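You operate a simulated robot arm through the tools that you are given. There is no shell and no other tool. Be economical: measure what you need, move in short steps, check, and stop when the job is done.

You run a simulated robot arm. Do the job below in one go: nothing can be reset, and whatever is moved stays where it is left.

JOB
Change the doser over to the yellow tub.
Fine: gate closed during the swap, open after; red tub on the TUBS mat; nothing spilt. Set down upright: red tub.

It is judged by the outcome, as a careful person would: the job done as asked, and still so three seconds after it is handed in. It fails if anything else is knocked over, pushed out of place, dropped, spilled or broken.

ROBOT AND FRAMES
A 7-joint arm with a two-finger parallel gripper, fixed in place. Base frame: the origin is at the foot of the arm, x ahead of it, y to its left, z up; the work surface is at about z = 78. Lengths are in cm, angles in rad, forces in N, time in s.
With the tool pointing down near the work surface it reaches from about 30 to 70 cm from the base axis. Its first joint turns from -1.152 to 1.152 rad. Payload 1.57 kg.
The tool frame sits at the grasp point between the pads (the TCP): z along the fingers, y along the line on which they close. The tips reach 3 cm beyond it. The gripper opens to 11 cm. The fingers are 2.4 cm wide and 1.2 cm thick; the gripper's body (4.8 by 11.2 cm) begins 7.8 cm behind the TCP.
Orientation is that of the tool frame in the base frame, as a unit quaternion [w, x, y, z]. With the fingers straight down and closing along the base's y, the tool's x points along the base's -x, its y along +y and its z along -z.

CONTROLS
- The arm moves only by the tool jog_arm. Its argument "targets" is a list of rows, each an object (a shift or turn left out is 0, a gripper value left out holds the last) with "offset": the shift along the base's x, y, z in cm, a list of three; "rotation": the turn, a rotation vector about the base's x, y, z in rad, a list of three; "jaw": the opening, from 0 (shut) to 1 (fully open). In form: [{"offset": [tx, ty, tz], "rotation": [ax, ay, az], "jaw": jaw}, ...]. A call has 1 to 10 rows; each row shifts and turns the commanded pose from where the row before left it. Each row takes 0.2 s and may step no farther than 5 cm and 0.15 rad from the row before; otherwise, or with a gripper value out of range, the whole call is refused. A pose out of reach is approached as far as the arm can. The call stops where the force on the tool passes 40 N (or 10 N more than at its start, if that is more) or the arm is blocked; 0.2 s more then pass. Each finger travels about 10.8 cm/s and halts on what it meets, pressing with about 29 N; the grip force reading is that of the motor and also rises with nothing between the fingers. The clock runs only during rows and for 0.2 s after the last one: add rows that do not move to give the fingers time. It gives the time, the measured TCP pose, the force on the tool (base axes), the opening and the grip force at its end, in the units of the frame above (readings bear some noise), with the torque about the TCP (base axes, N m) and any sound that the robot's microphone picked up.
- Cameras (640 x 400 px; columns grow to the right, rows downward): "scene" is fixed at [17.14, -40.19, 139.78]; the picture's right is [0.70, -0.72, 0.00], its down [-0.48, -0.46, -0.75] and it looks along [0.54, 0.52, -0.66] (base axes); focal length 356 px, centre (320, 200). "wrist" rides on the gripper at [7, 1.6, -14.1] in the tool frame; the picture's right is [-0.23, 0.97, 0.00], its down [-0.86, -0.20, -0.48] and it looks along [-0.47, -0.11, 0.88] (tool axes); focal length 222 px, centre (320, 200). There is no depth. A picture from a camera that has moved, and an enlarged one, comes with that camera's place and axes in the base frame and with its lens.
- snapshot(camera): a new picture of that camera. It takes no simulated time.
- enlarge(camera, box): a new picture of the part [left, top, right, bottom] of that camera's present view, enlarged. It takes no simulated time.
- sign_off(): hands the job in; it is judged then, once.

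Go step by step. Nothing tells you positions but the pictures and the camera data: compare them with the known pose of the tool, close in by small moves and look again before you grip or let go. The budget is 120 turns and 68 pictures, counting those below and the enlarged ones. Unless the task says otherwise, let go and move clear before handing in, and close with one line.

The tools are called as a command line: name --argument value ..., lists and objects as JSON in quotes. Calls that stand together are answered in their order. jog_arm: Moves the arm, as the interface text tells. Its arguments: {"type":"object","properties":{"targets":{"type":"array"}},"required":["targets"]} The other tools are called the same way: snapshot (camera) takes a picture; enlarge (camera, box) takes an enlarged picture of a part of a camera's view; sign_off () hands the job in.

At the start:

```text
time: 0.0
tool_pos: [36.51, -12.5, 115.21]
orientation: [0.001, 0.0, 1.0, 0.0]
ft_force: [0.2, 1.0, -0.3]
moment: [0.01, 0.02, -0.06]
finger_gap: 10.99
grip_force: 0.2
```

scene: 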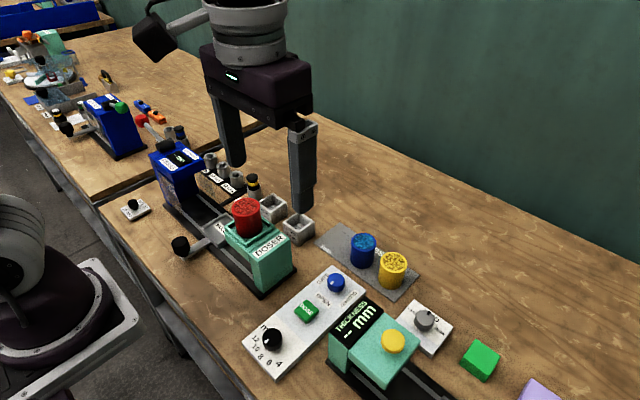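
wrist: 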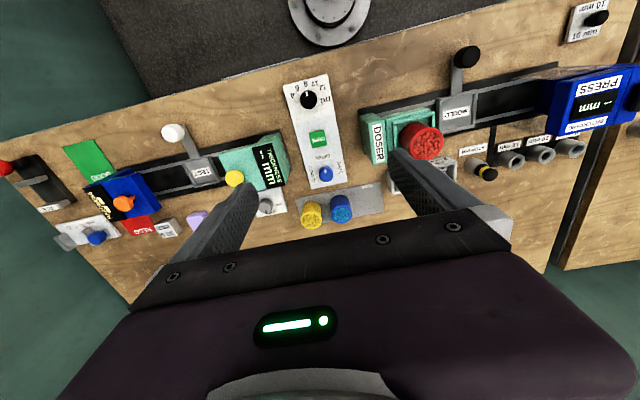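

I see a doser with a red tub on it, a grey mat with blue and yellow tubs, and a panel with a black knob, green button and blue knob. I'll look closer before moving.

enlarge --camera "scene" --box '[160, 180, 320, 280]'

enlarge --camera "scene" --box '[240, 215, 440, 385]'

enlarge --camera "wrist" --box '[270, 60, 480, 230]'

```text
4.00 times, centred on (240, 230) of scene
camera zoom: at [17.14, -40.19, 139.78], right [0.7, -0.72, 0.0], down [-0.48, -0.46, -0.75], along [0.54, 0.52, -0.66], focal length 1423 px, centre (640, 80)
```

zoom: 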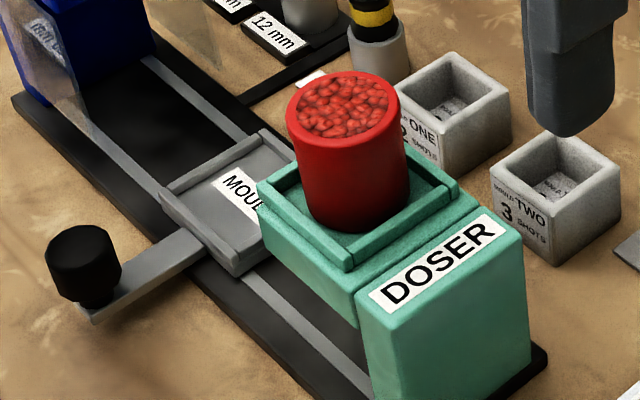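

```text
2.35 times, centred on (340, 300) of scene
camera zoom: at [17.14, -40.19, 139.78], right [0.7, -0.72, 0.0], down [-0.48, -0.46, -0.75], along [0.54, 0.52, -0.66], focal length 837 px, centre (273, -35)
```

zoom: 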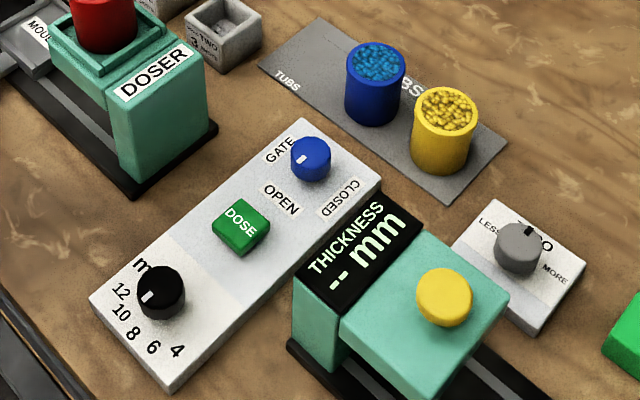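

```text
2.35 times, centred on (375, 145) of wrist
camera zoom: at [29.54, -11.25, 129.33], right [0.23, 0.97, 0.0], down [0.86, -0.2, 0.48], along [0.47, -0.11, -0.88], focal length 523 px, centre (191, 329)
```

zoom: 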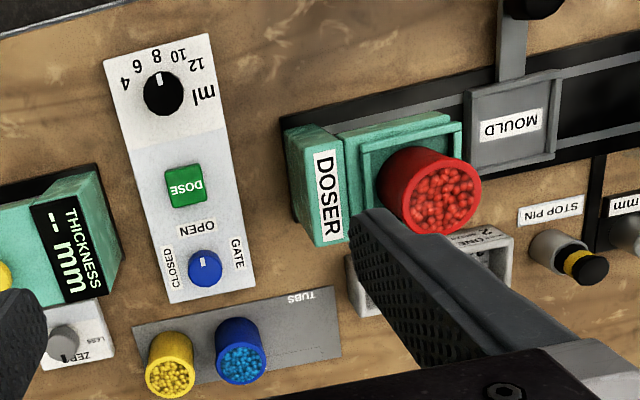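

The gate knob's pointer seems to be at OPEN. I estimate the knob at about (48.3, -14.2), the red tub at (41.5, 2.3) with its top near z 96, and the yellow tub at (58.9, -20). I'll move above the gate knob with a narrower jaw and look.

jog_arm --targets '[{"offset": [2.4, -0.3, -3.2], "jaw": 0.5}, {"offset": [2.4, -0.4, -3.2]}, {"offset": [2.4, -0.3, -3.2]}, {"offset": [2.4, -0.4, -3.2]}, {"offset": [2.2, -0.3, -3.2]}, {}]'

enlarge --camera "wrist" --box '[200, 100, 440, 250]'

enlarge --camera "scene" --box '[296, 257, 376, 307]'

```text
time: 1.4
tool_pos: [48.38, -14.18, 99.28]
orientation: [0.0, 0.0, 1.0, 0.001]
ft_force: [0.2, -0.7, -0.3]
moment: [0.01, 0.01, -0.02]
finger_gap: 5.49
grip_force: 0.0
```

```text
2.67 times, centred on (320, 175) of wrist
camera zoom: at [41.39, -12.82, 113.35], right [0.23, 0.97, 0.0], down [0.85, -0.2, 0.48], along [0.47, -0.11, -0.88], focal length 592 px, centre (320, 267)
```

zoom: 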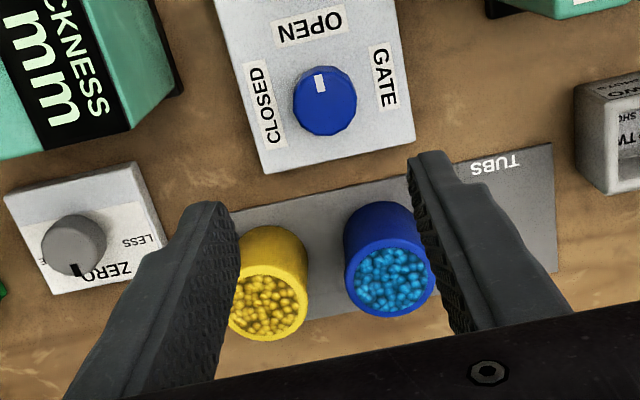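

```text
8.00 times, centred on (336, 282) of scene
camera zoom: at [17.14, -40.19, 139.78], right [0.7, -0.72, 0.0], down [-0.48, -0.46, -0.75], along [0.54, 0.52, -0.66], focal length 2845 px, centre (192, -456)
```

zoom: 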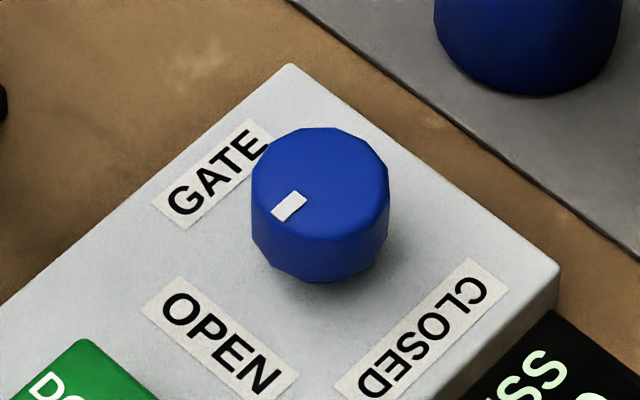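

The pointer is at OPEN, toward the base, and CLOSED is toward -y, so it needs about +90° about z. The knob sits almost exactly below the TCP; I'll descend part way and check.

jog_arm --targets '[{"offset": [0, 0, -4]}, {"offset": [0, 0, -4]}, {"offset": [0, 0, -3.6]}, {}]'

snapshot --camera "wrist"

enlarge --camera "scene" --box '[272, 215, 400, 315]'

```text
time: 2.4
tool_pos: [48.25, -14.2, 87.46]
orientation: [0.0, 0.001, 1.0, 0.001]
ft_force: [-0.1, -0.4, 1.4]
moment: [0.02, -0.03, -0.03]
finger_gap: 5.48
grip_force: 0.1
```

```text
60 pictures are left
camera wrist: at [41.27, -12.89, 101.56], right [0.23, 0.97, 0.0], down [0.85, -0.2, 0.48], along [0.47, -0.11, -0.88], focal length 222 px, centre (320, 200)
```

wrist: 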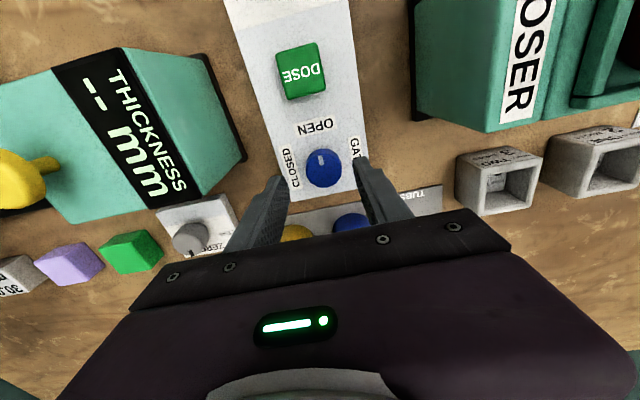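

```text
4.00 times, centred on (336, 265) of scene
camera zoom: at [17.14, -40.19, 139.78], right [0.7, -0.72, 0.0], down [-0.48, -0.46, -0.75], along [0.54, 0.52, -0.66], focal length 1423 px, centre (256, -60)
```

zoom: 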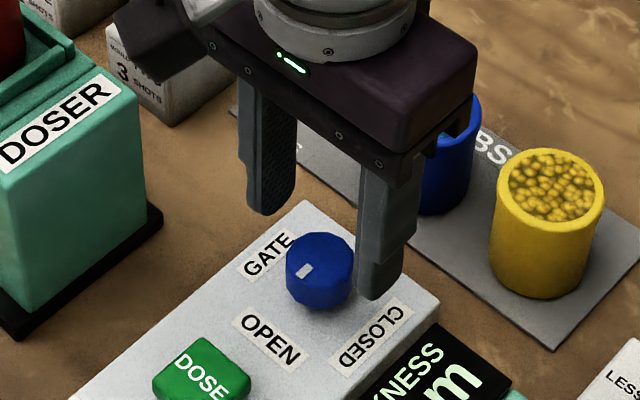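

The fingers straddle the knob. I'll go lower and check before gripping.

jog_arm --targets '[{"offset": [0, 0, -2]}, {"offset": [0, 0, -1.5]}, {}]'

enlarge --camera "wrist" --box '[240, 110, 400, 240]'

enlarge --camera "scene" --box '[296, 247, 376, 307]'

```text
time: 3.2
tool_pos: [48.31, -14.38, 83.88]
orientation: [0.0, 0.0, 1.0, 0.001]
ft_force: [0.0, 1.2, -0.2]
moment: [-0.02, 0.0, 0.02]
finger_gap: 5.51
grip_force: 0.0
```

```text
3.08 times, centred on (320, 175) of wrist
camera zoom: at [41.34, -12.91, 98.08], right [0.23, 0.97, 0.0], down [0.86, -0.2, 0.48], along [0.47, -0.11, -0.88], focal length 684 px, centre (320, 277)
```

zoom: 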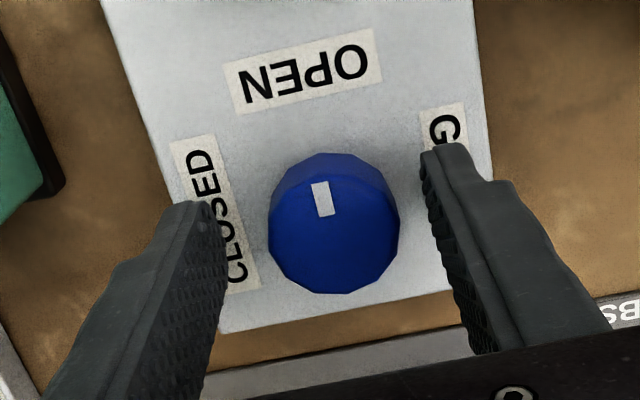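

```text
6.67 times, centred on (336, 277) of scene
camera zoom: at [17.14, -40.19, 139.78], right [0.7, -0.72, 0.0], down [-0.48, -0.46, -0.75], along [0.54, 0.52, -0.66], focal length 2371 px, centre (213, -313)
```

zoom: 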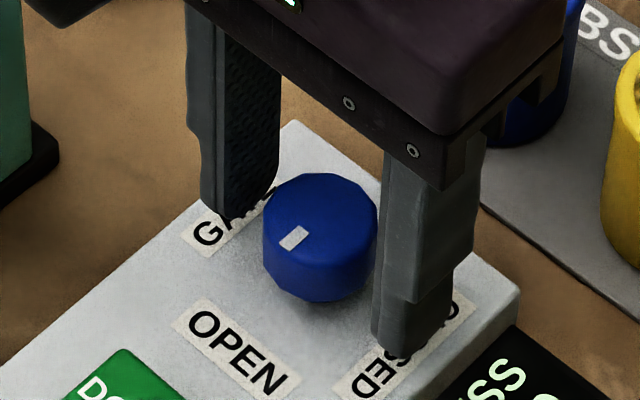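

The knob is centred between the fingers. I'll lower slightly and close on it.

jog_arm --targets '[{"offset": [0.1, 0.1, -0.4]}, {"jaw": 0.25}, {}, {}]'

```text
time: 4.2
tool_pos: [48.44, -14.17, 83.65]
orientation: [0.0, 0.0, 1.0, 0.0]
ft_force: [0.0, 10.6, 3.7]
moment: [0.24, 0.09, 0.0]
finger_gap: 3.7
grip_force: 5.2
```

One finger touched first, so I'll shift slightly to -y and then close gently.

jog_arm --targets '[{"offset": [0, -0.15, 0]}, {}]'

```text
time: 4.8
tool_pos: [48.47, -14.32, 83.65]
orientation: [0.0, 0.0, 1.0, 0.0]
ft_force: [0.0, 14.6, 1.7]
moment: [0.26, -0.13, 0.02]
finger_gap: 4.0
grip_force: 7.2
```

I had the sign wrong: the +y finger is the one touching. I'll shift back to +y.

jog_arm --targets '[{"offset": [0, 0.2, 0]}, {"offset": [0, 0.1, 0]}, {}]'

```text
time: 5.6
tool_pos: [48.39, -14.07, 83.74]
orientation: [0.0, 0.0, 1.0, 0.0]
ft_force: [-1.3, 8.6, -3.9]
moment: [0.08, 0.06, 0.0]
finger_gap: 3.56
grip_force: 4.9
```

jog_arm --targets '[{"offset": [0, 0.15, 0]}, {}]'

enlarge --camera "wrist" --box '[240, 110, 400, 240]'

```text
time: 6.2
tool_pos: [48.42, -13.92, 83.66]
orientation: [0.0, 0.0, 1.0, 0.001]
ft_force: [-1.2, 1.5, -6.1]
moment: [-0.02, -0.02, -0.01]
finger_gap: 3.36
grip_force: 41.4
```

```text
3.08 times, centred on (320, 175) of wrist
camera zoom: at [41.45, -12.59, 97.77], right [0.23, 0.97, 0.0], down [0.85, -0.2, 0.48], along [0.47, -0.11, -0.88], focal length 684 px, centre (320, 277)
```

zoom: 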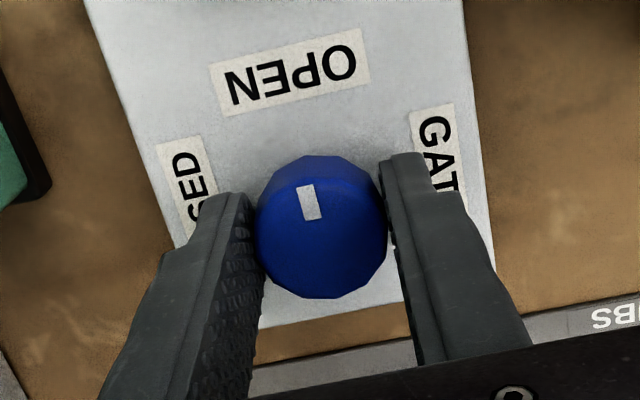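

Both fingers grip the knob now, with sideways force near zero. I'll turn it +z part way and check.

jog_arm --targets '[{"rotation": [0, 0, 0.1]}, {"rotation": [0, 0, 0.1]}, {"rotation": [0, 0, 0.1]}, {"rotation": [0, 0, 0.1]}, {"rotation": [0, 0, 0.1]}, {"rotation": [0, 0, 0.1]}]'

enlarge --camera "wrist" --box '[240, 110, 400, 240]'

```text
time: 7.6
tool_pos: [48.54, -14.08, 83.59]
orientation: [-0.001, -0.296, 0.955, 0.0]
ft_force: [8.4, -18.3, -34.8]
moment: [-0.29, -0.17, -0.01]
finger_gap: 3.37
grip_force: 41.1
```

```text
3.08 times, centred on (320, 175) of wrist
camera zoom: at [41.78, -16.86, 97.79], right [-0.36, 0.93, 0.0], down [0.82, 0.32, 0.48], along [0.45, 0.17, -0.88], focal length 684 px, centre (320, 277)
```

zoom: 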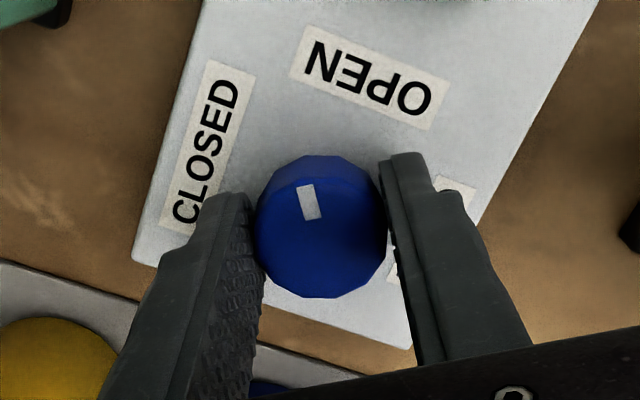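

The knob turns with the grip, but strain has built up, mainly downward. I'll ease it with small offsets.

jog_arm --targets '[{"offset": [0.05, -0.1, -0.15]}, {}]'

```text
time: 8.2
tool_pos: [48.49, -14.08, 83.69]
orientation: [0.0, -0.296, 0.955, 0.0]
ft_force: [-1.9, -7.4, 16.2]
moment: [-0.58, 1.1, -0.01]
finger_gap: 3.37
grip_force: 41.1
```

jog_arm --targets '[{"offset": [0, -0.05, 0.04], "rotation": [0, 0, 0.1]}, {"rotation": [0, 0, 0.1]}, {"rotation": [0, 0, 0.1]}, {"rotation": [0, 0, 0.1]}]'

```text
time: 9.2
tool_pos: [48.34, -14.12, 83.65]
orientation: [-0.001, -0.48, 0.877, 0.0]
ft_force: [-5.0, -3.5, 14.9]
moment: [-0.37, 0.31, -0.01]
finger_gap: 3.37
grip_force: 41.7
```

jog_arm --targets '[{"offset": [-0.05, 0, 0.05], "rotation": [0, 0, 0.1]}, {"rotation": [0, 0, 0.1]}, {"rotation": [0, 0, 0.1]}, {"rotation": [0, 0, 0.1]}]'

enlarge --camera "wrist" --box '[240, 110, 400, 240]'

```text
time: 10.2
tool_pos: [48.51, -14.02, 83.68]
orientation: [0.001, -0.645, 0.765, -0.001]
ft_force: [9.6, -8.6, 7.0]
moment: [0.31, -0.29, -0.02]
finger_gap: 3.37
grip_force: 41.8
```

```text
3.08 times, centred on (320, 175) of wrist
camera zoom: at [45.67, -20.91, 97.77], right [-0.92, 0.39, 0.0], down [0.34, 0.81, 0.48], along [0.19, 0.44, -0.88], focal length 684 px, centre (320, 277)
```

zoom: 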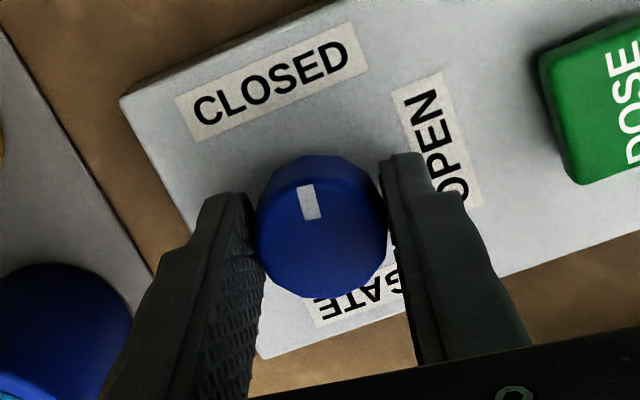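

It is at about 1.4 rad and nearly at CLOSED. I'll finish the quarter turn.

jog_arm --targets '[{"rotation": [0, 0, 0.09]}, {"rotation": [0, 0, 0.08]}, {}]'

enlarge --camera "wrist" --box '[240, 110, 400, 240]'

```text
time: 11.0
tool_pos: [48.44, -14.17, 83.75]
orientation: [0.001, -0.707, 0.707, -0.001]
ft_force: [17.2, -3.9, 16.7]
moment: [0.33, -0.19, -0.57]
finger_gap: 3.37
grip_force: 42.4
```

```text
3.08 times, centred on (320, 175) of wrist
camera zoom: at [46.83, -21.3, 97.77], right [-0.97, 0.23, 0.0], down [0.2, 0.85, 0.48], along [0.11, 0.47, -0.88], focal length 684 px, centre (320, 277)
```

zoom: 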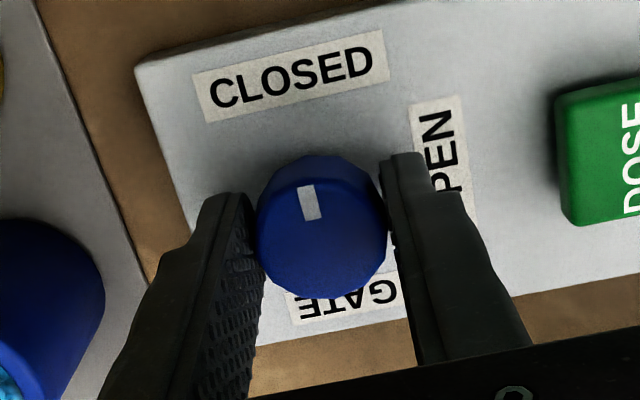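

The knob is at its stop: the torque rose and the pointer is at CLOSED. I'll release, rise and check.

jog_arm --targets '[{"jaw": 0.42}, {}, {"offset": [0, 0, 3]}, {"offset": [0, 0, 5]}, {"offset": [0, 0, 5]}, {"offset": [0, 0, 5]}, {}]'

snapshot --camera "scene"

snapshot --camera "wrist"

```text
time: 12.6
tool_pos: [48.38, -14.19, 101.64]
orientation: [-0.001, 0.707, -0.707, 0.0]
ft_force: [0.3, 0.3, 0.2]
moment: [0.01, 0.01, 0.04]
finger_gap: 4.62
grip_force: 0.1
```

```text
52 pictures are left
```

scene: 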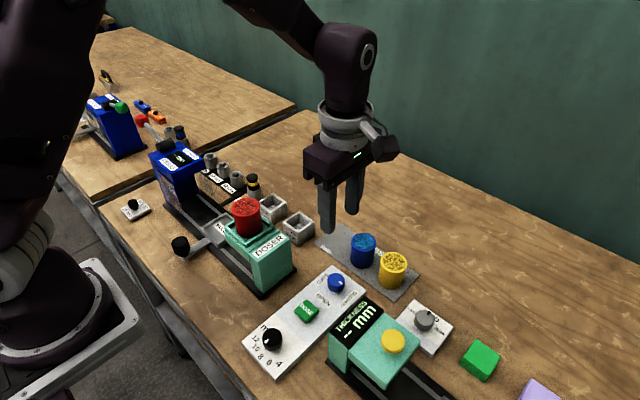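

```text
51 pictures are left
camera wrist: at [46.81, -21.42, 115.75], right [-0.97, 0.23, 0.0], down [0.2, 0.85, 0.48], along [0.11, 0.47, -0.88], focal length 222 px, centre (320, 200)
```

wrist: 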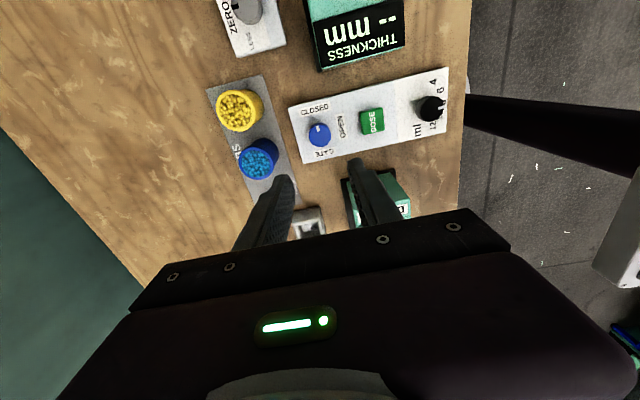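

The gate is closed. Next I'll move above the red tub, closing along x, and look.

jog_arm --targets '[{"offset": [-1.4, 3.3, 3], "jaw": 0.8}, {"offset": [-1.4, 3.3, 3]}, {"offset": [-1.4, 3.3, 2]}, {"offset": [-1.4, 3.3, 0]}, {"offset": [-1.3, 3.3, 0]}, {}]'

snapshot --camera "wrist"

enlarge --camera "scene" --box '[296, 257, 376, 307]'

```text
time: 14.0
tool_pos: [41.68, 2.51, 109.6]
orientation: [0.0, -0.707, 0.708, 0.0]
ft_force: [0.2, 0.0, 1.3]
moment: [0.0, 0.0, 0.02]
finger_gap: 8.79
grip_force: 0.1
```

```text
50 pictures are left
camera wrist: at [40.02, -4.64, 123.67], right [-0.97, 0.23, 0.0], down [0.2, 0.85, 0.48], along [0.11, 0.47, -0.88], focal length 222 px, centre (320, 200)
```

wrist: 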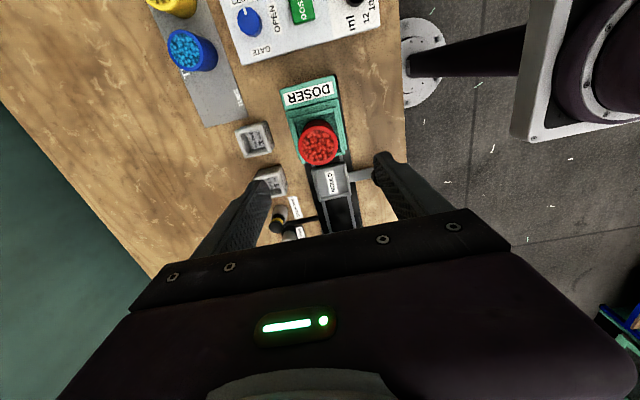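

```text
8.00 times, centred on (336, 282) of scene
camera zoom: at [17.14, -40.19, 139.78], right [0.7, -0.72, 0.0], down [-0.48, -0.46, -0.75], along [0.54, 0.52, -0.66], focal length 2845 px, centre (192, -456)
```

zoom: 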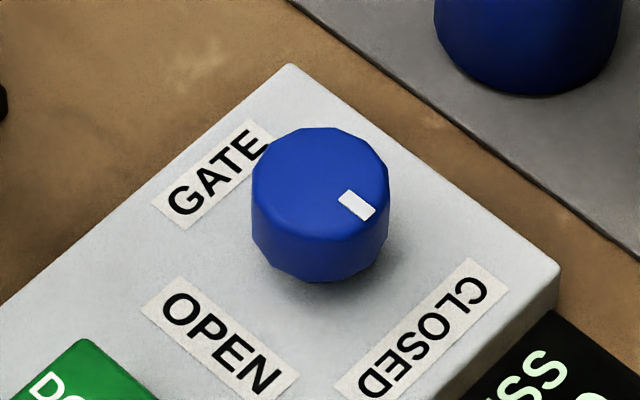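

The gate pointer is clearly at CLOSED. The red tub is nearly under the TCP; I'll descend part way.

jog_arm --targets '[{"offset": [0.1, 0, -4]}, {"offset": [0, 0, -4]}, {}]'

enlarge --camera "wrist" --box '[200, 80, 440, 250]'

enlarge --camera "scene" --box '[176, 140, 320, 270]'

```text
time: 14.8
tool_pos: [41.76, 2.52, 101.58]
orientation: [0.0, -0.707, 0.707, 0.0]
ft_force: [0.3, 0.5, 0.2]
moment: [-0.02, 0.01, 0.01]
finger_gap: 8.8
grip_force: 0.0
```

```text
2.35 times, centred on (320, 165) of wrist
camera zoom: at [40.08, -4.72, 115.75], right [-0.97, 0.23, 0.0], down [0.2, 0.85, 0.48], along [0.11, 0.47, -0.88], focal length 523 px, centre (320, 282)
```

zoom: 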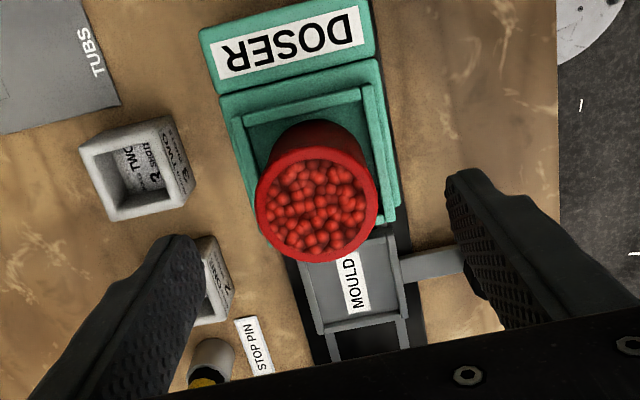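

```text
3.08 times, centred on (248, 205) of scene
camera zoom: at [17.14, -40.19, 139.78], right [0.7, -0.72, 0.0], down [-0.48, -0.46, -0.75], along [0.54, 0.52, -0.66], focal length 1094 px, centre (542, 185)
```

zoom: 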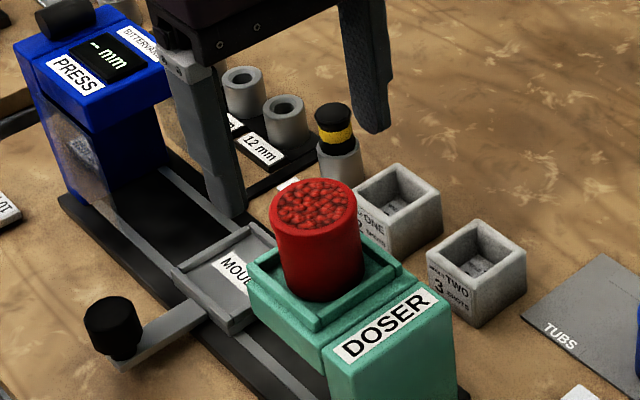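

The red tub's axis is at about (42.0, 2.65) with its top at z ≈ 95.3. I'll descend to grip height, keeping the fingertips above the hopper rim.

jog_arm --targets '[{"offset": [0.2, 0.1, -4]}, {"offset": [0, 0, -3.4]}, {}]'

enlarge --camera "wrist" --box '[200, 80, 440, 250]'

enlarge --camera "scene" --box '[192, 170, 304, 270]'

```text
time: 15.6
tool_pos: [41.93, 2.46, 94.2]
orientation: [0.0, -0.707, 0.707, 0.0]
ft_force: [0.5, -0.2, 0.1]
moment: [0.0, -0.04, 0.01]
finger_gap: 8.78
grip_force: 0.1
```

```text
2.35 times, centred on (320, 165) of wrist
camera zoom: at [40.28, -4.76, 108.37], right [-0.97, 0.23, 0.0], down [0.2, 0.85, 0.48], along [0.11, 0.47, -0.88], focal length 523 px, centre (320, 282)
```

zoom: 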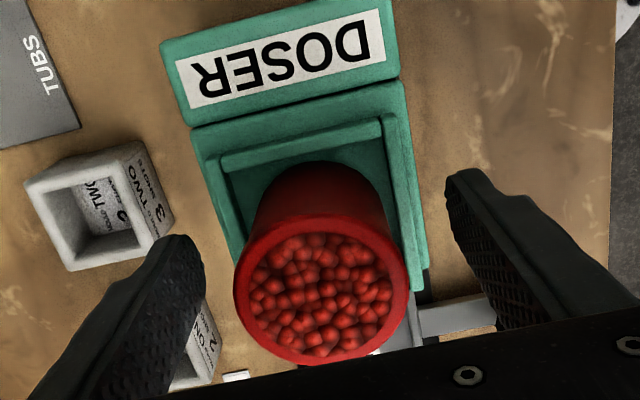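

```text
4.00 times, centred on (248, 220) of scene
camera zoom: at [17.14, -40.19, 139.78], right [0.7, -0.72, 0.0], down [-0.48, -0.46, -0.75], along [0.54, 0.52, -0.66], focal length 1423 px, centre (608, 120)
```

zoom: 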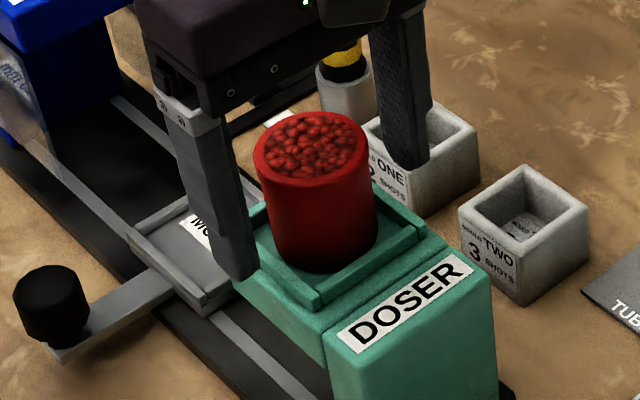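

The TCP is centred on the red tub at about (41.94, 2.47). Closing the fingers.

jog_arm --targets '[{"jaw": 0.5}, {"jaw": 0.44}, {}]'

```text
time: 16.4
tool_pos: [41.95, 2.53, 94.31]
orientation: [0.0, -0.707, 0.707, 0.0]
ft_force: [0.1, 0.0, 0.3]
moment: [0.01, 0.01, -0.01]
finger_gap: 5.0
grip_force: 29.4
```

Evenly gripped at a 5.0 cm gap with no sideways force. I'll lift slowly straight up.

jog_arm --targets '[{"jaw": 0.4}, {"offset": [0, 0, 0.5]}, {"offset": [0, 0, 1]}, {"offset": [0, 0, 1.5]}, {"offset": [0, 0, 2]}, {"offset": [0, 0, 2]}, {"offset": [0, 0, 1]}, {}]'

enlarge --camera "scene" --box '[176, 140, 320, 270]'

```text
time: 18.2
tool_pos: [41.64, 2.39, 102.28]
orientation: [0.0, -0.706, 0.708, 0.0]
ft_force: [-0.5, 0.6, -0.5]
moment: [0.02, -0.02, 0.02]
finger_gap: 4.99
grip_force: 29.0
```

```text
3.08 times, centred on (248, 205) of scene
camera zoom: at [17.14, -40.19, 139.78], right [0.7, -0.72, 0.0], down [-0.48, -0.46, -0.75], along [0.54, 0.52, -0.66], focal length 1094 px, centre (542, 185)
```

zoom: 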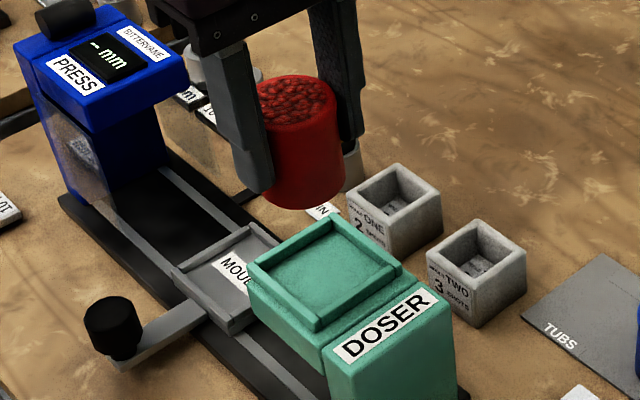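

The red tub is in hand and the hopper is empty. I'll carry it toward the free left slot of the TUBS mat.

jog_arm --targets '[{"offset": [1.5, -0.6, 0]}, {"offset": [2, -0.8, 0]}, {"offset": [2.2, -1, 0]}, {"offset": [2.5, -1.1, 0]}, {"offset": [2.5, -1.1, 0]}, {"offset": [2.2, -1, 0]}, {"offset": [2, -0.8, 0]}, {"offset": [1.5, -0.6, 0]}, {}, {}]'

snapshot --camera "wrist"

enlarge --camera "scene" --box '[270, 170, 430, 305]'

```text
time: 20.4
tool_pos: [58.17, -4.6, 102.36]
orientation: [0.0, 0.707, -0.707, -0.001]
ft_force: [0.3, 0.6, -0.1]
moment: [-0.03, 0.0, 0.06]
finger_gap: 4.98
grip_force: 29.2
```

```text
43 pictures are left
camera wrist: at [56.61, -11.82, 116.35], right [-0.97, 0.23, 0.0], down [0.2, 0.85, 0.48], along [0.11, 0.47, -0.88], focal length 222 px, centre (320, 200)
```

wrist: 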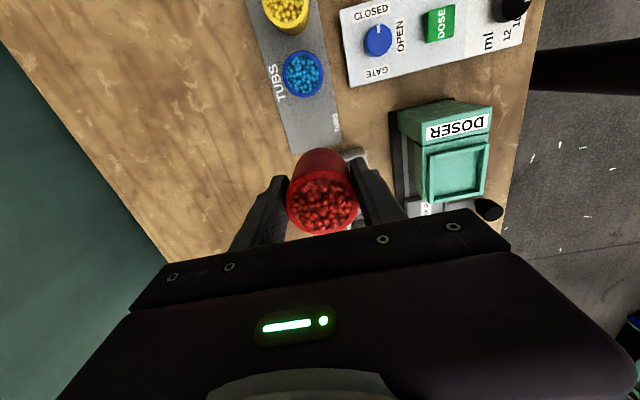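

```text
2.96 times, centred on (350, 238) of scene
camera zoom: at [17.14, -40.19, 139.78], right [0.7, -0.72, 0.0], down [-0.48, -0.46, -0.75], along [0.54, 0.52, -0.66], focal length 1054 px, centre (231, 89)
```

zoom: 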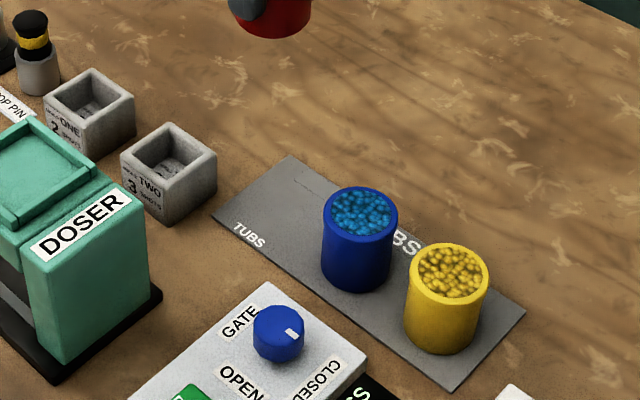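

The mat spans about x 55–64 and y -24 to -2, with blue at about (58.6, -12.6). I'll put red at about (59, -6), descending with stops.

jog_arm --targets '[{"offset": [0.8, -1.4, -2]}, {"offset": [0, 0, -3]}, {"offset": [0, 0, -3]}, {"offset": [0, 0, -3]}, {"offset": [0, 0, -3]}, {"offset": [0, 0, -2]}, {}]'

enlarge --camera "scene" --box '[270, 170, 430, 305]'

snapshot --camera "wrist"

```text
time: 22.0
tool_pos: [59.02, -6.05, 86.23]
orientation: [0.0, 0.707, -0.707, 0.0]
ft_force: [-0.3, 0.0, -0.1]
moment: [0.03, -0.01, -0.02]
finger_gap: 4.99
grip_force: 29.2
```

```text
2.96 times, centred on (350, 238) of scene
camera zoom: at [17.14, -40.19, 139.78], right [0.7, -0.72, 0.0], down [-0.48, -0.46, -0.75], along [0.54, 0.52, -0.66], focal length 1054 px, centre (231, 89)
```

zoom: 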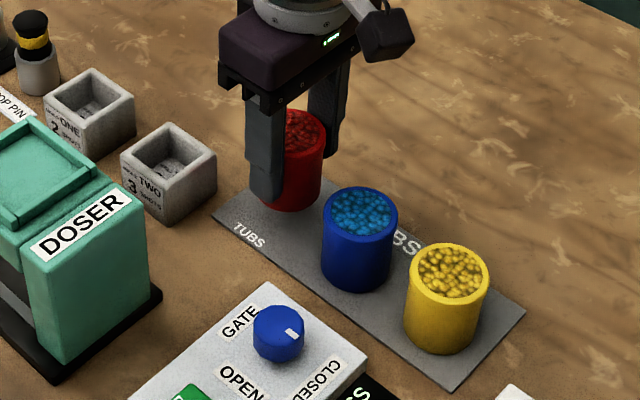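

```text
40 pictures are left
camera wrist: at [57.36, -13.19, 100.29], right [-0.97, 0.23, 0.0], down [0.2, 0.86, 0.48], along [0.11, 0.47, -0.88], focal length 222 px, centre (320, 200)
```

wrist: 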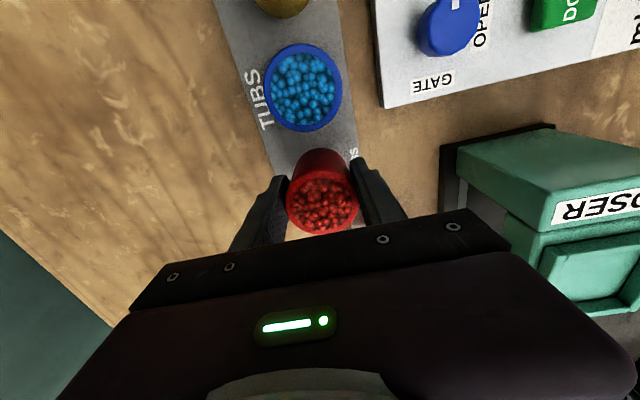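

Aligned over the mat, between its left end and the blue tub. I'll lower slowly to contact.

jog_arm --targets '[{"offset": [0, 0, -1]}, {"offset": [0, 0, -0.7]}, {"offset": [0, 0, -0.4]}, {"offset": [0, 0, -0.3]}, {}]'

```text
time: 23.2
tool_pos: [59.05, -5.94, 83.86]
orientation: [0.0, 0.707, -0.707, -0.001]
ft_force: [-0.8, 1.2, -0.2]
moment: [0.02, 0.02, -0.01]
finger_gap: 5.0
grip_force: 29.0
```

jog_arm --targets '[{"offset": [0, 0, -0.2]}, {"offset": [0, 0, -0.2]}, {}]'

enlarge --camera "scene" --box '[310, 190, 390, 250]'

```text
time: 24.0
tool_pos: [59.02, -5.8, 83.52]
orientation: [0.0, 0.707, -0.707, -0.001]
ft_force: [0.7, -0.3, -0.8]
moment: [-0.01, -0.02, 0.0]
finger_gap: 4.98
grip_force: 28.8
```

```text
6.67 times, centred on (350, 220) of scene
camera zoom: at [17.14, -40.19, 139.78], right [0.7, -0.72, 0.0], down [-0.48, -0.46, -0.75], along [0.54, 0.52, -0.66], focal length 2371 px, centre (120, 67)
```

zoom: 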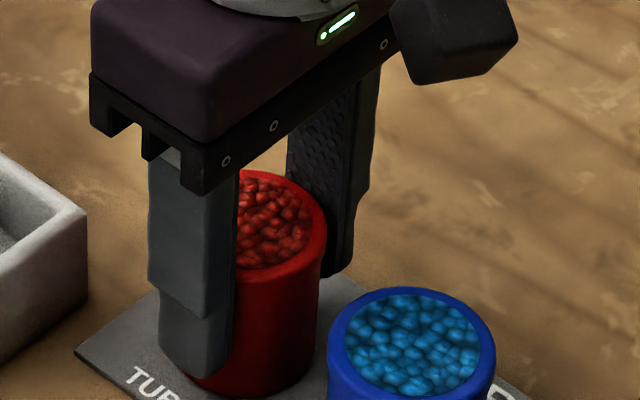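

Not in contact yet, so I'll keep lowering in small steps.

jog_arm --targets '[{"offset": [0, 0, -0.2]}, {"offset": [0, 0, -0.15]}, {}]'

```text
time: 24.8
tool_pos: [59.03, -6.0, 83.16]
orientation: [-0.001, 0.707, -0.707, 0.001]
ft_force: [-3.3, 2.2, 19.8]
moment: [0.09, 0.33, 0.0]
finger_gap: 5.0
grip_force: 28.9
```

Contact with the mat. I'll ease off slightly and release.

jog_arm --targets '[{"offset": [0, 0, 0.05]}, {"jaw": 0.5}, {"jaw": 0.75}, {}, {"offset": [0, 0, 2]}, {"offset": [0, 0, 4]}, {"offset": [0, 0, 4]}, {"offset": [0, 0, 4]}, {}]'

enlarge --camera "scene" --box '[270, 170, 430, 305]'

snapshot --camera "wrist"

```text
time: 26.8
tool_pos: [58.95, -5.94, 97.26]
orientation: [0.001, 0.707, -0.707, 0.0]
ft_force: [-0.4, -0.2, 0.6]
moment: [0.03, -0.05, 0.01]
finger_gap: 8.25
grip_force: 0.0
```

```text
2.96 times, centred on (350, 238) of scene
camera zoom: at [17.14, -40.19, 139.78], right [0.7, -0.72, 0.0], down [-0.48, -0.46, -0.75], along [0.54, 0.52, -0.66], focal length 1054 px, centre (231, 89)
```

zoom: 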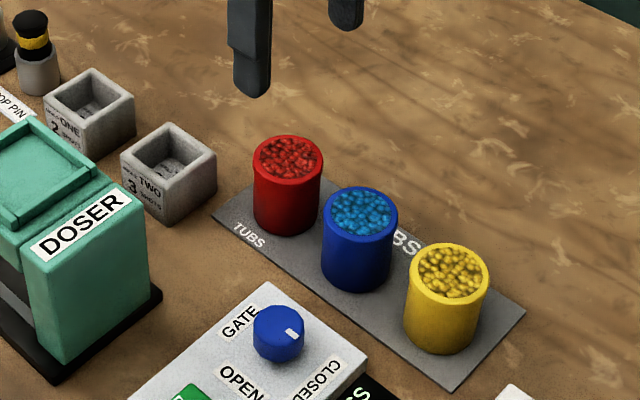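

```text
37 pictures are left
camera wrist: at [57.34, -13.14, 111.4], right [-0.97, 0.23, 0.0], down [0.2, 0.85, 0.48], along [0.11, 0.47, -0.88], focal length 222 px, centre (320, 200)
```

wrist: 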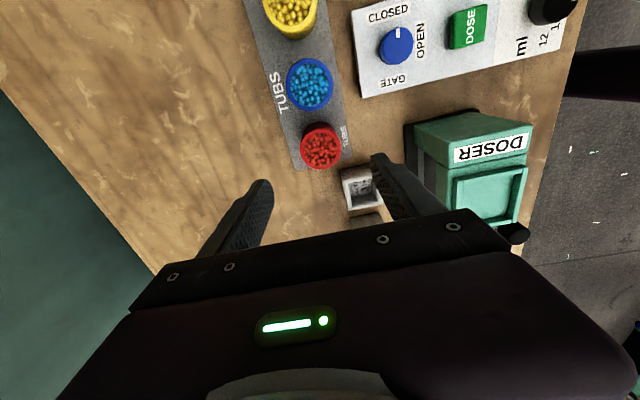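

Red stands upright on the mat. Next I'll go above yellow, at about (58.8, -20).

jog_arm --targets '[{"offset": [0, -3.5, 0]}, {"offset": [0, -3.5, 0]}, {"offset": [0, -3.5, 0]}, {"offset": [-0.2, -3.5, 0]}, {}]'

enlarge --camera "wrist" --box '[200, 80, 440, 250]'

```text
time: 28.0
tool_pos: [58.85, -19.76, 97.09]
orientation: [0.0, 0.707, -0.707, 0.0]
ft_force: [0.0, 0.5, -0.7]
moment: [-0.02, -0.02, 0.01]
finger_gap: 8.22
grip_force: 0.0
```

```text
2.35 times, centred on (320, 165) of wrist
camera zoom: at [57.28, -27.02, 111.21], right [-0.97, 0.23, 0.0], down [0.2, 0.85, 0.48], along [0.11, 0.47, -0.88], focal length 523 px, centre (320, 282)
```

zoom: 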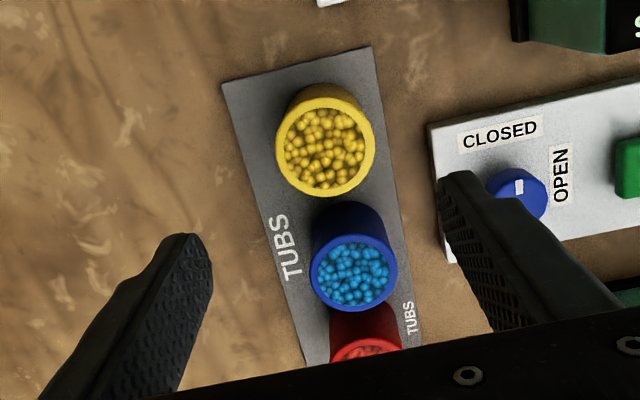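

Yellow's axis is at about (58.65, -20.2). I'll centre on it and descend part way.

jog_arm --targets '[{"offset": [-0.15, -0.4, -4]}, {"offset": [0, 0, -4]}, {}]'

enlarge --camera "wrist" --box '[200, 80, 440, 250]'

```text
time: 28.8
tool_pos: [58.66, -20.17, 89.21]
orientation: [0.0, 0.708, -0.706, 0.0]
ft_force: [0.2, 0.6, -0.2]
moment: [-0.03, -0.02, 0.0]
finger_gap: 8.26
grip_force: 0.1
```

```text
2.35 times, centred on (320, 165) of wrist
camera zoom: at [57.19, -27.31, 103.18], right [-0.97, 0.23, 0.0], down [0.2, 0.86, 0.48], along [0.11, 0.47, -0.88], focal length 523 px, centre (320, 282)
```

zoom: 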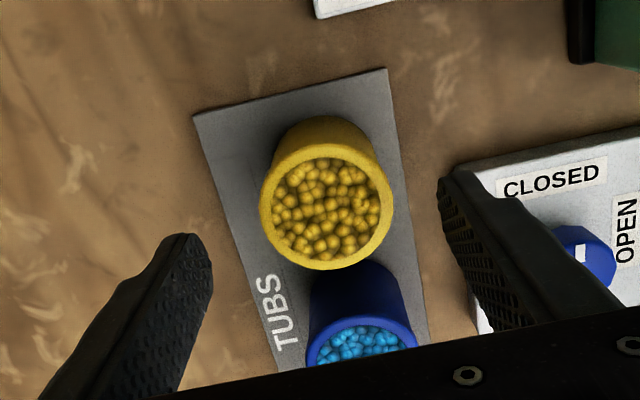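

Well centred. I'll descend to the same grip height I used on red.

jog_arm --targets '[{"offset": [0, -0.05, -3]}, {"offset": [0, 0, -2]}, {"offset": [0, 0, -1]}, {}]'

enlarge --camera "wrist" --box '[200, 80, 440, 250]'

enlarge --camera "scene" --box '[310, 190, 450, 310]'

```text
time: 29.8
tool_pos: [58.74, -20.22, 83.18]
orientation: [-0.001, -0.707, 0.708, 0.001]
ft_force: [-0.4, -0.2, -0.6]
moment: [0.01, 0.05, 0.01]
finger_gap: 8.27
grip_force: 0.0
```

```text
2.35 times, centred on (320, 165) of wrist
camera zoom: at [57.14, -27.45, 97.28], right [-0.97, 0.23, 0.0], down [0.2, 0.86, 0.48], along [0.11, 0.47, -0.88], focal length 523 px, centre (320, 282)
```

zoom: 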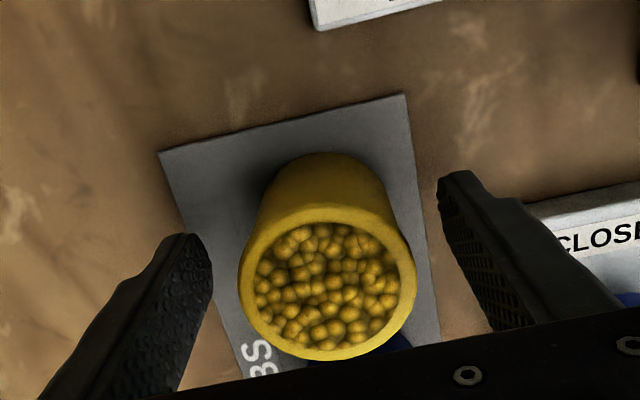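

```text
3.33 times, centred on (380, 250) of scene
camera zoom: at [17.14, -40.19, 139.78], right [0.7, -0.72, 0.0], down [-0.48, -0.46, -0.75], along [0.54, 0.52, -0.66], focal length 1186 px, centre (120, 33)
```

zoom: 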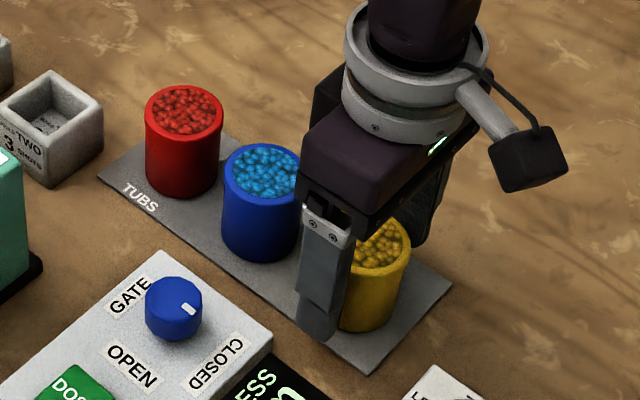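

Fingers straddle yellow with good clearance. I'll close, then lift gently.

jog_arm --targets '[{"jaw": 0.5}, {"jaw": 0.44}, {"jaw": 0.4}, {}]'

```text
time: 30.8
tool_pos: [58.83, -20.25, 83.34]
orientation: [0.001, 0.707, -0.707, 0.001]
ft_force: [0.3, 0.4, 0.9]
moment: [0.02, -0.01, 0.04]
finger_gap: 5.01
grip_force: 29.0
```

Firm grip. Lifting straight up.

jog_arm --targets '[{"offset": [0, 0, 0.5]}, {"offset": [0, 0, 1.5]}, {"offset": [0, 0, 2.5]}, {"offset": [0, 0, 3]}, {"offset": [0, 0, 3]}, {"offset": [0, 0, 3]}, {"offset": [0, 0, 3]}, {"offset": [0, 0, 2.5]}, {"offset": [0, 0, 1]}, {}]'

snapshot --camera "scene"

```text
time: 33.0
tool_pos: [58.6, -20.3, 103.17]
orientation: [0.0, -0.707, 0.707, 0.0]
ft_force: [-0.2, 0.4, -0.6]
moment: [-0.02, 0.03, 0.01]
finger_gap: 4.99
grip_force: 29.1
```

```text
32 pictures are left
```

scene: 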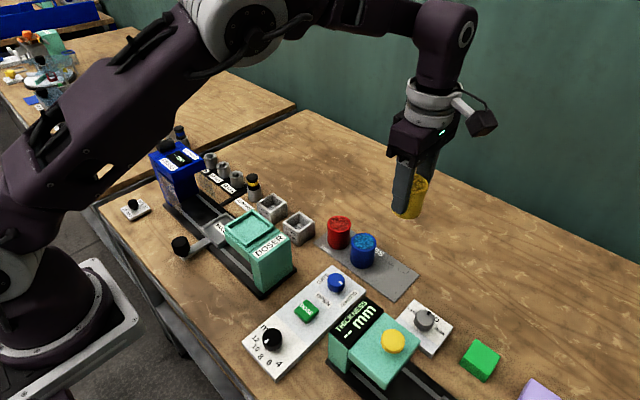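

Yellow is lifted cleanly. Now I'll carry it smoothly above the doser.

jog_arm --targets '[{"offset": [-0.9, 1.3, 0]}, {"offset": [-1.5, 2, 0]}, {"offset": [-1.8, 2.4, 0]}, {"offset": [-2.1, 2.8, 0]}, {"offset": [-2.1, 2.8, 0]}, {"offset": [-2.1, 2.8, 0]}, {"offset": [-2.1, 2.8, 0]}, {"offset": [-1.8, 2.4, 0]}, {"offset": [-1.5, 2.1, 0]}, {"offset": [-0.8, 1.4, 0]}]'

enlarge --camera "scene" --box '[176, 140, 320, 270]'

enlarge --camera "wrist" --box '[200, 80, 440, 250]'

```text
time: 35.2
tool_pos: [41.68, 2.56, 103.1]
orientation: [0.0, 0.707, -0.707, 0.001]
ft_force: [-0.5, -0.7, 0.3]
moment: [0.03, 0.01, 0.05]
finger_gap: 4.97
grip_force: 28.8
```

```text
3.08 times, centred on (248, 205) of scene
camera zoom: at [17.14, -40.19, 139.78], right [0.7, -0.72, 0.0], down [-0.48, -0.46, -0.75], along [0.54, 0.52, -0.66], focal length 1094 px, centre (542, 185)
```

zoom: 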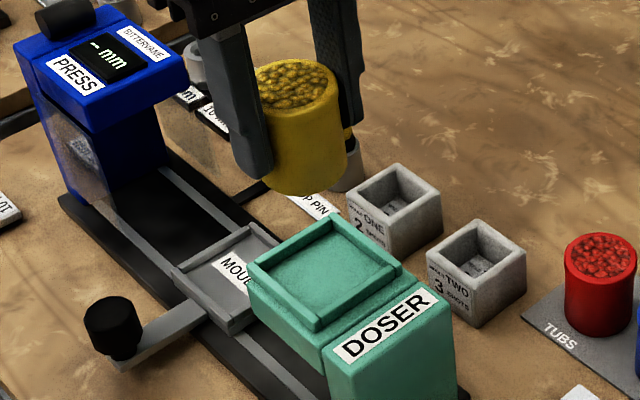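

```text
2.35 times, centred on (320, 165) of wrist
camera zoom: at [40.18, -4.67, 117.23], right [-0.97, 0.23, 0.0], down [0.2, 0.85, 0.48], along [0.11, 0.47, -0.88], focal length 523 px, centre (320, 282)
```

zoom: 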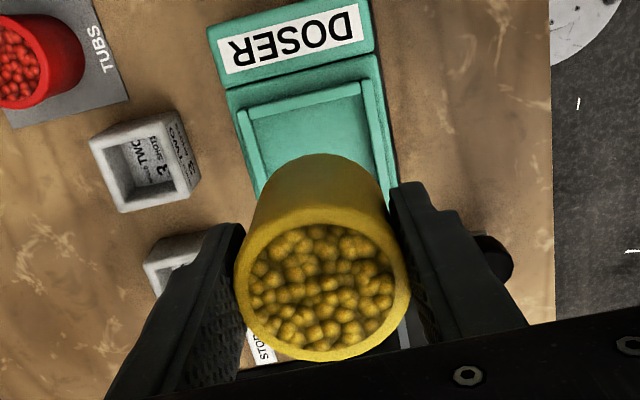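

Commanded position matches where red sat. I'll lower toward the hopper and check just above it.

jog_arm --targets '[{"offset": [-0.1, 0, -1.5]}, {"offset": [0, 0, -2]}, {"offset": [0, 0, -2]}, {"offset": [0, 0, -1]}, {}]'

enlarge --camera "scene" --box '[200, 170, 296, 255]'

enlarge --camera "wrist" --box '[200, 80, 440, 250]'

```text
time: 36.4
tool_pos: [41.89, 2.55, 96.57]
orientation: [0.0, -0.707, 0.707, 0.0]
ft_force: [0.4, -0.1, -1.1]
moment: [0.0, -0.03, 0.01]
finger_gap: 4.97
grip_force: 29.2
```

```text
4.71 times, centred on (248, 212) of scene
camera zoom: at [17.14, -40.19, 139.78], right [0.7, -0.72, 0.0], down [-0.48, -0.46, -0.75], along [0.54, 0.52, -0.66], focal length 1674 px, centre (659, 141)
```

zoom: 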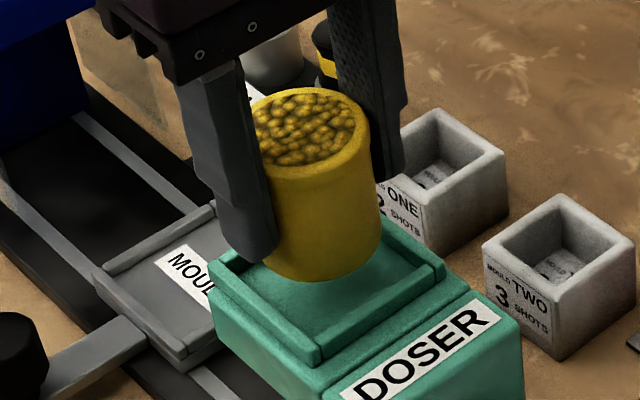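

```text
2.35 times, centred on (320, 165) of wrist
camera zoom: at [40.21, -4.69, 110.71], right [-0.97, 0.23, 0.0], down [0.2, 0.85, 0.48], along [0.11, 0.47, -0.88], focal length 523 px, centre (320, 282)
```

zoom: 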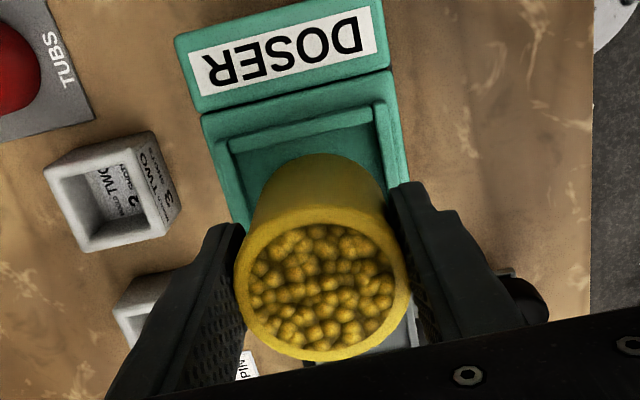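

Aligned over the recess. I'll lower gently to seat it.

jog_arm --targets '[{"offset": [0, 0, -0.9]}, {"offset": [0, 0, -0.6]}, {"offset": [0, 0, -0.3]}, {"offset": [0, 0, -0.2]}, {}]'

```text
time: 37.6
tool_pos: [41.87, 2.59, 94.6]
orientation: [-0.001, 0.707, -0.707, 0.001]
ft_force: [0.1, -0.7, -0.8]
moment: [-0.03, -0.02, -0.01]
finger_gap: 5.01
grip_force: 28.7
```

jog_arm --targets '[{"offset": [0, 0, -0.2]}, {"offset": [0, 0, -0.15]}, {}]'

```text
time: 38.4
tool_pos: [41.86, 2.44, 94.38]
orientation: [0.0, 0.707, -0.707, 0.0]
ft_force: [0.3, 0.3, -0.3]
moment: [-0.01, 0.0, 0.03]
finger_gap: 4.95
grip_force: 29.2
```

jog_arm --targets '[{"offset": [0, 0, -0.12]}, {}]'

```text
time: 39.0
tool_pos: [41.88, 2.5, 94.15]
orientation: [0.0, -0.707, 0.707, 0.0]
ft_force: [0.3, 0.0, 0.0]
moment: [-0.02, 0.01, -0.01]
finger_gap: 4.97
grip_force: 29.3
```

jog_arm --targets '[{"offset": [0, 0, -0.12]}, {}]'

enlarge --camera "scene" --box '[200, 170, 296, 255]'

```text
time: 39.6
tool_pos: [41.92, 2.59, 94.09]
orientation: [0.001, -0.707, 0.708, 0.0]
ft_force: [-1.5, -0.9, 13.2]
moment: [0.06, 0.15, 0.01]
finger_gap: 5.01
grip_force: 28.7
```

```text
4.71 times, centred on (248, 212) of scene
camera zoom: at [17.12, -40.2, 139.78], right [0.7, -0.72, 0.0], down [-0.48, -0.46, -0.75], along [0.54, 0.52, -0.66], focal length 1674 px, centre (659, 141)
```

zoom: 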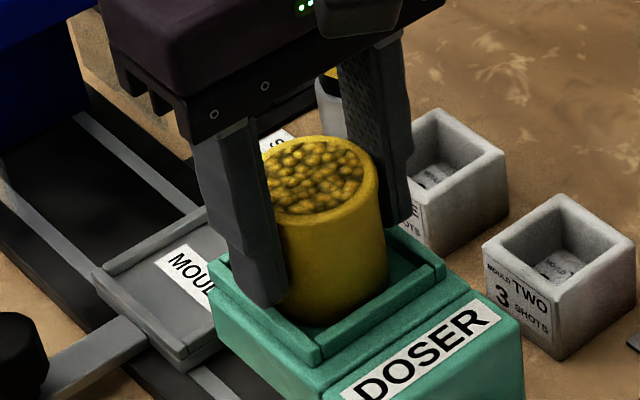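

Yellow is seated (contact force 13 N). I'll release and rise.

jog_arm --targets '[{"offset": [0, 0, 0.03]}, {"jaw": 0.5}, {"jaw": 0.75}, {}, {"offset": [0, 0, 2]}, {"offset": [0, 0, 4]}, {"offset": [0, 0, 4]}, {"offset": [0, 0, 4]}, {}]'

enlarge --camera "scene" --box '[192, 160, 400, 310]'

```text
time: 41.6
tool_pos: [41.74, 2.57, 108.22]
orientation: [0.0, -0.707, 0.707, 0.0]
ft_force: [-0.1, 0.4, 0.3]
moment: [0.02, 0.0, 0.0]
finger_gap: 8.26
grip_force: 0.1
```

```text
2.67 times, centred on (296, 235) of scene
camera zoom: at [17.14, -40.19, 139.78], right [0.7, -0.72, 0.0], down [-0.48, -0.46, -0.75], along [0.54, 0.52, -0.66], focal length 948 px, centre (384, 107)
```

zoom: 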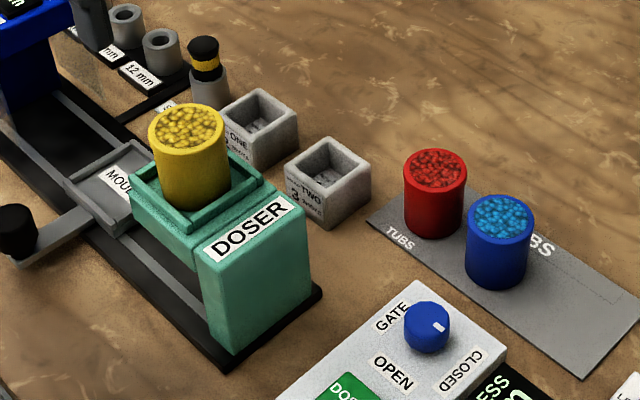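

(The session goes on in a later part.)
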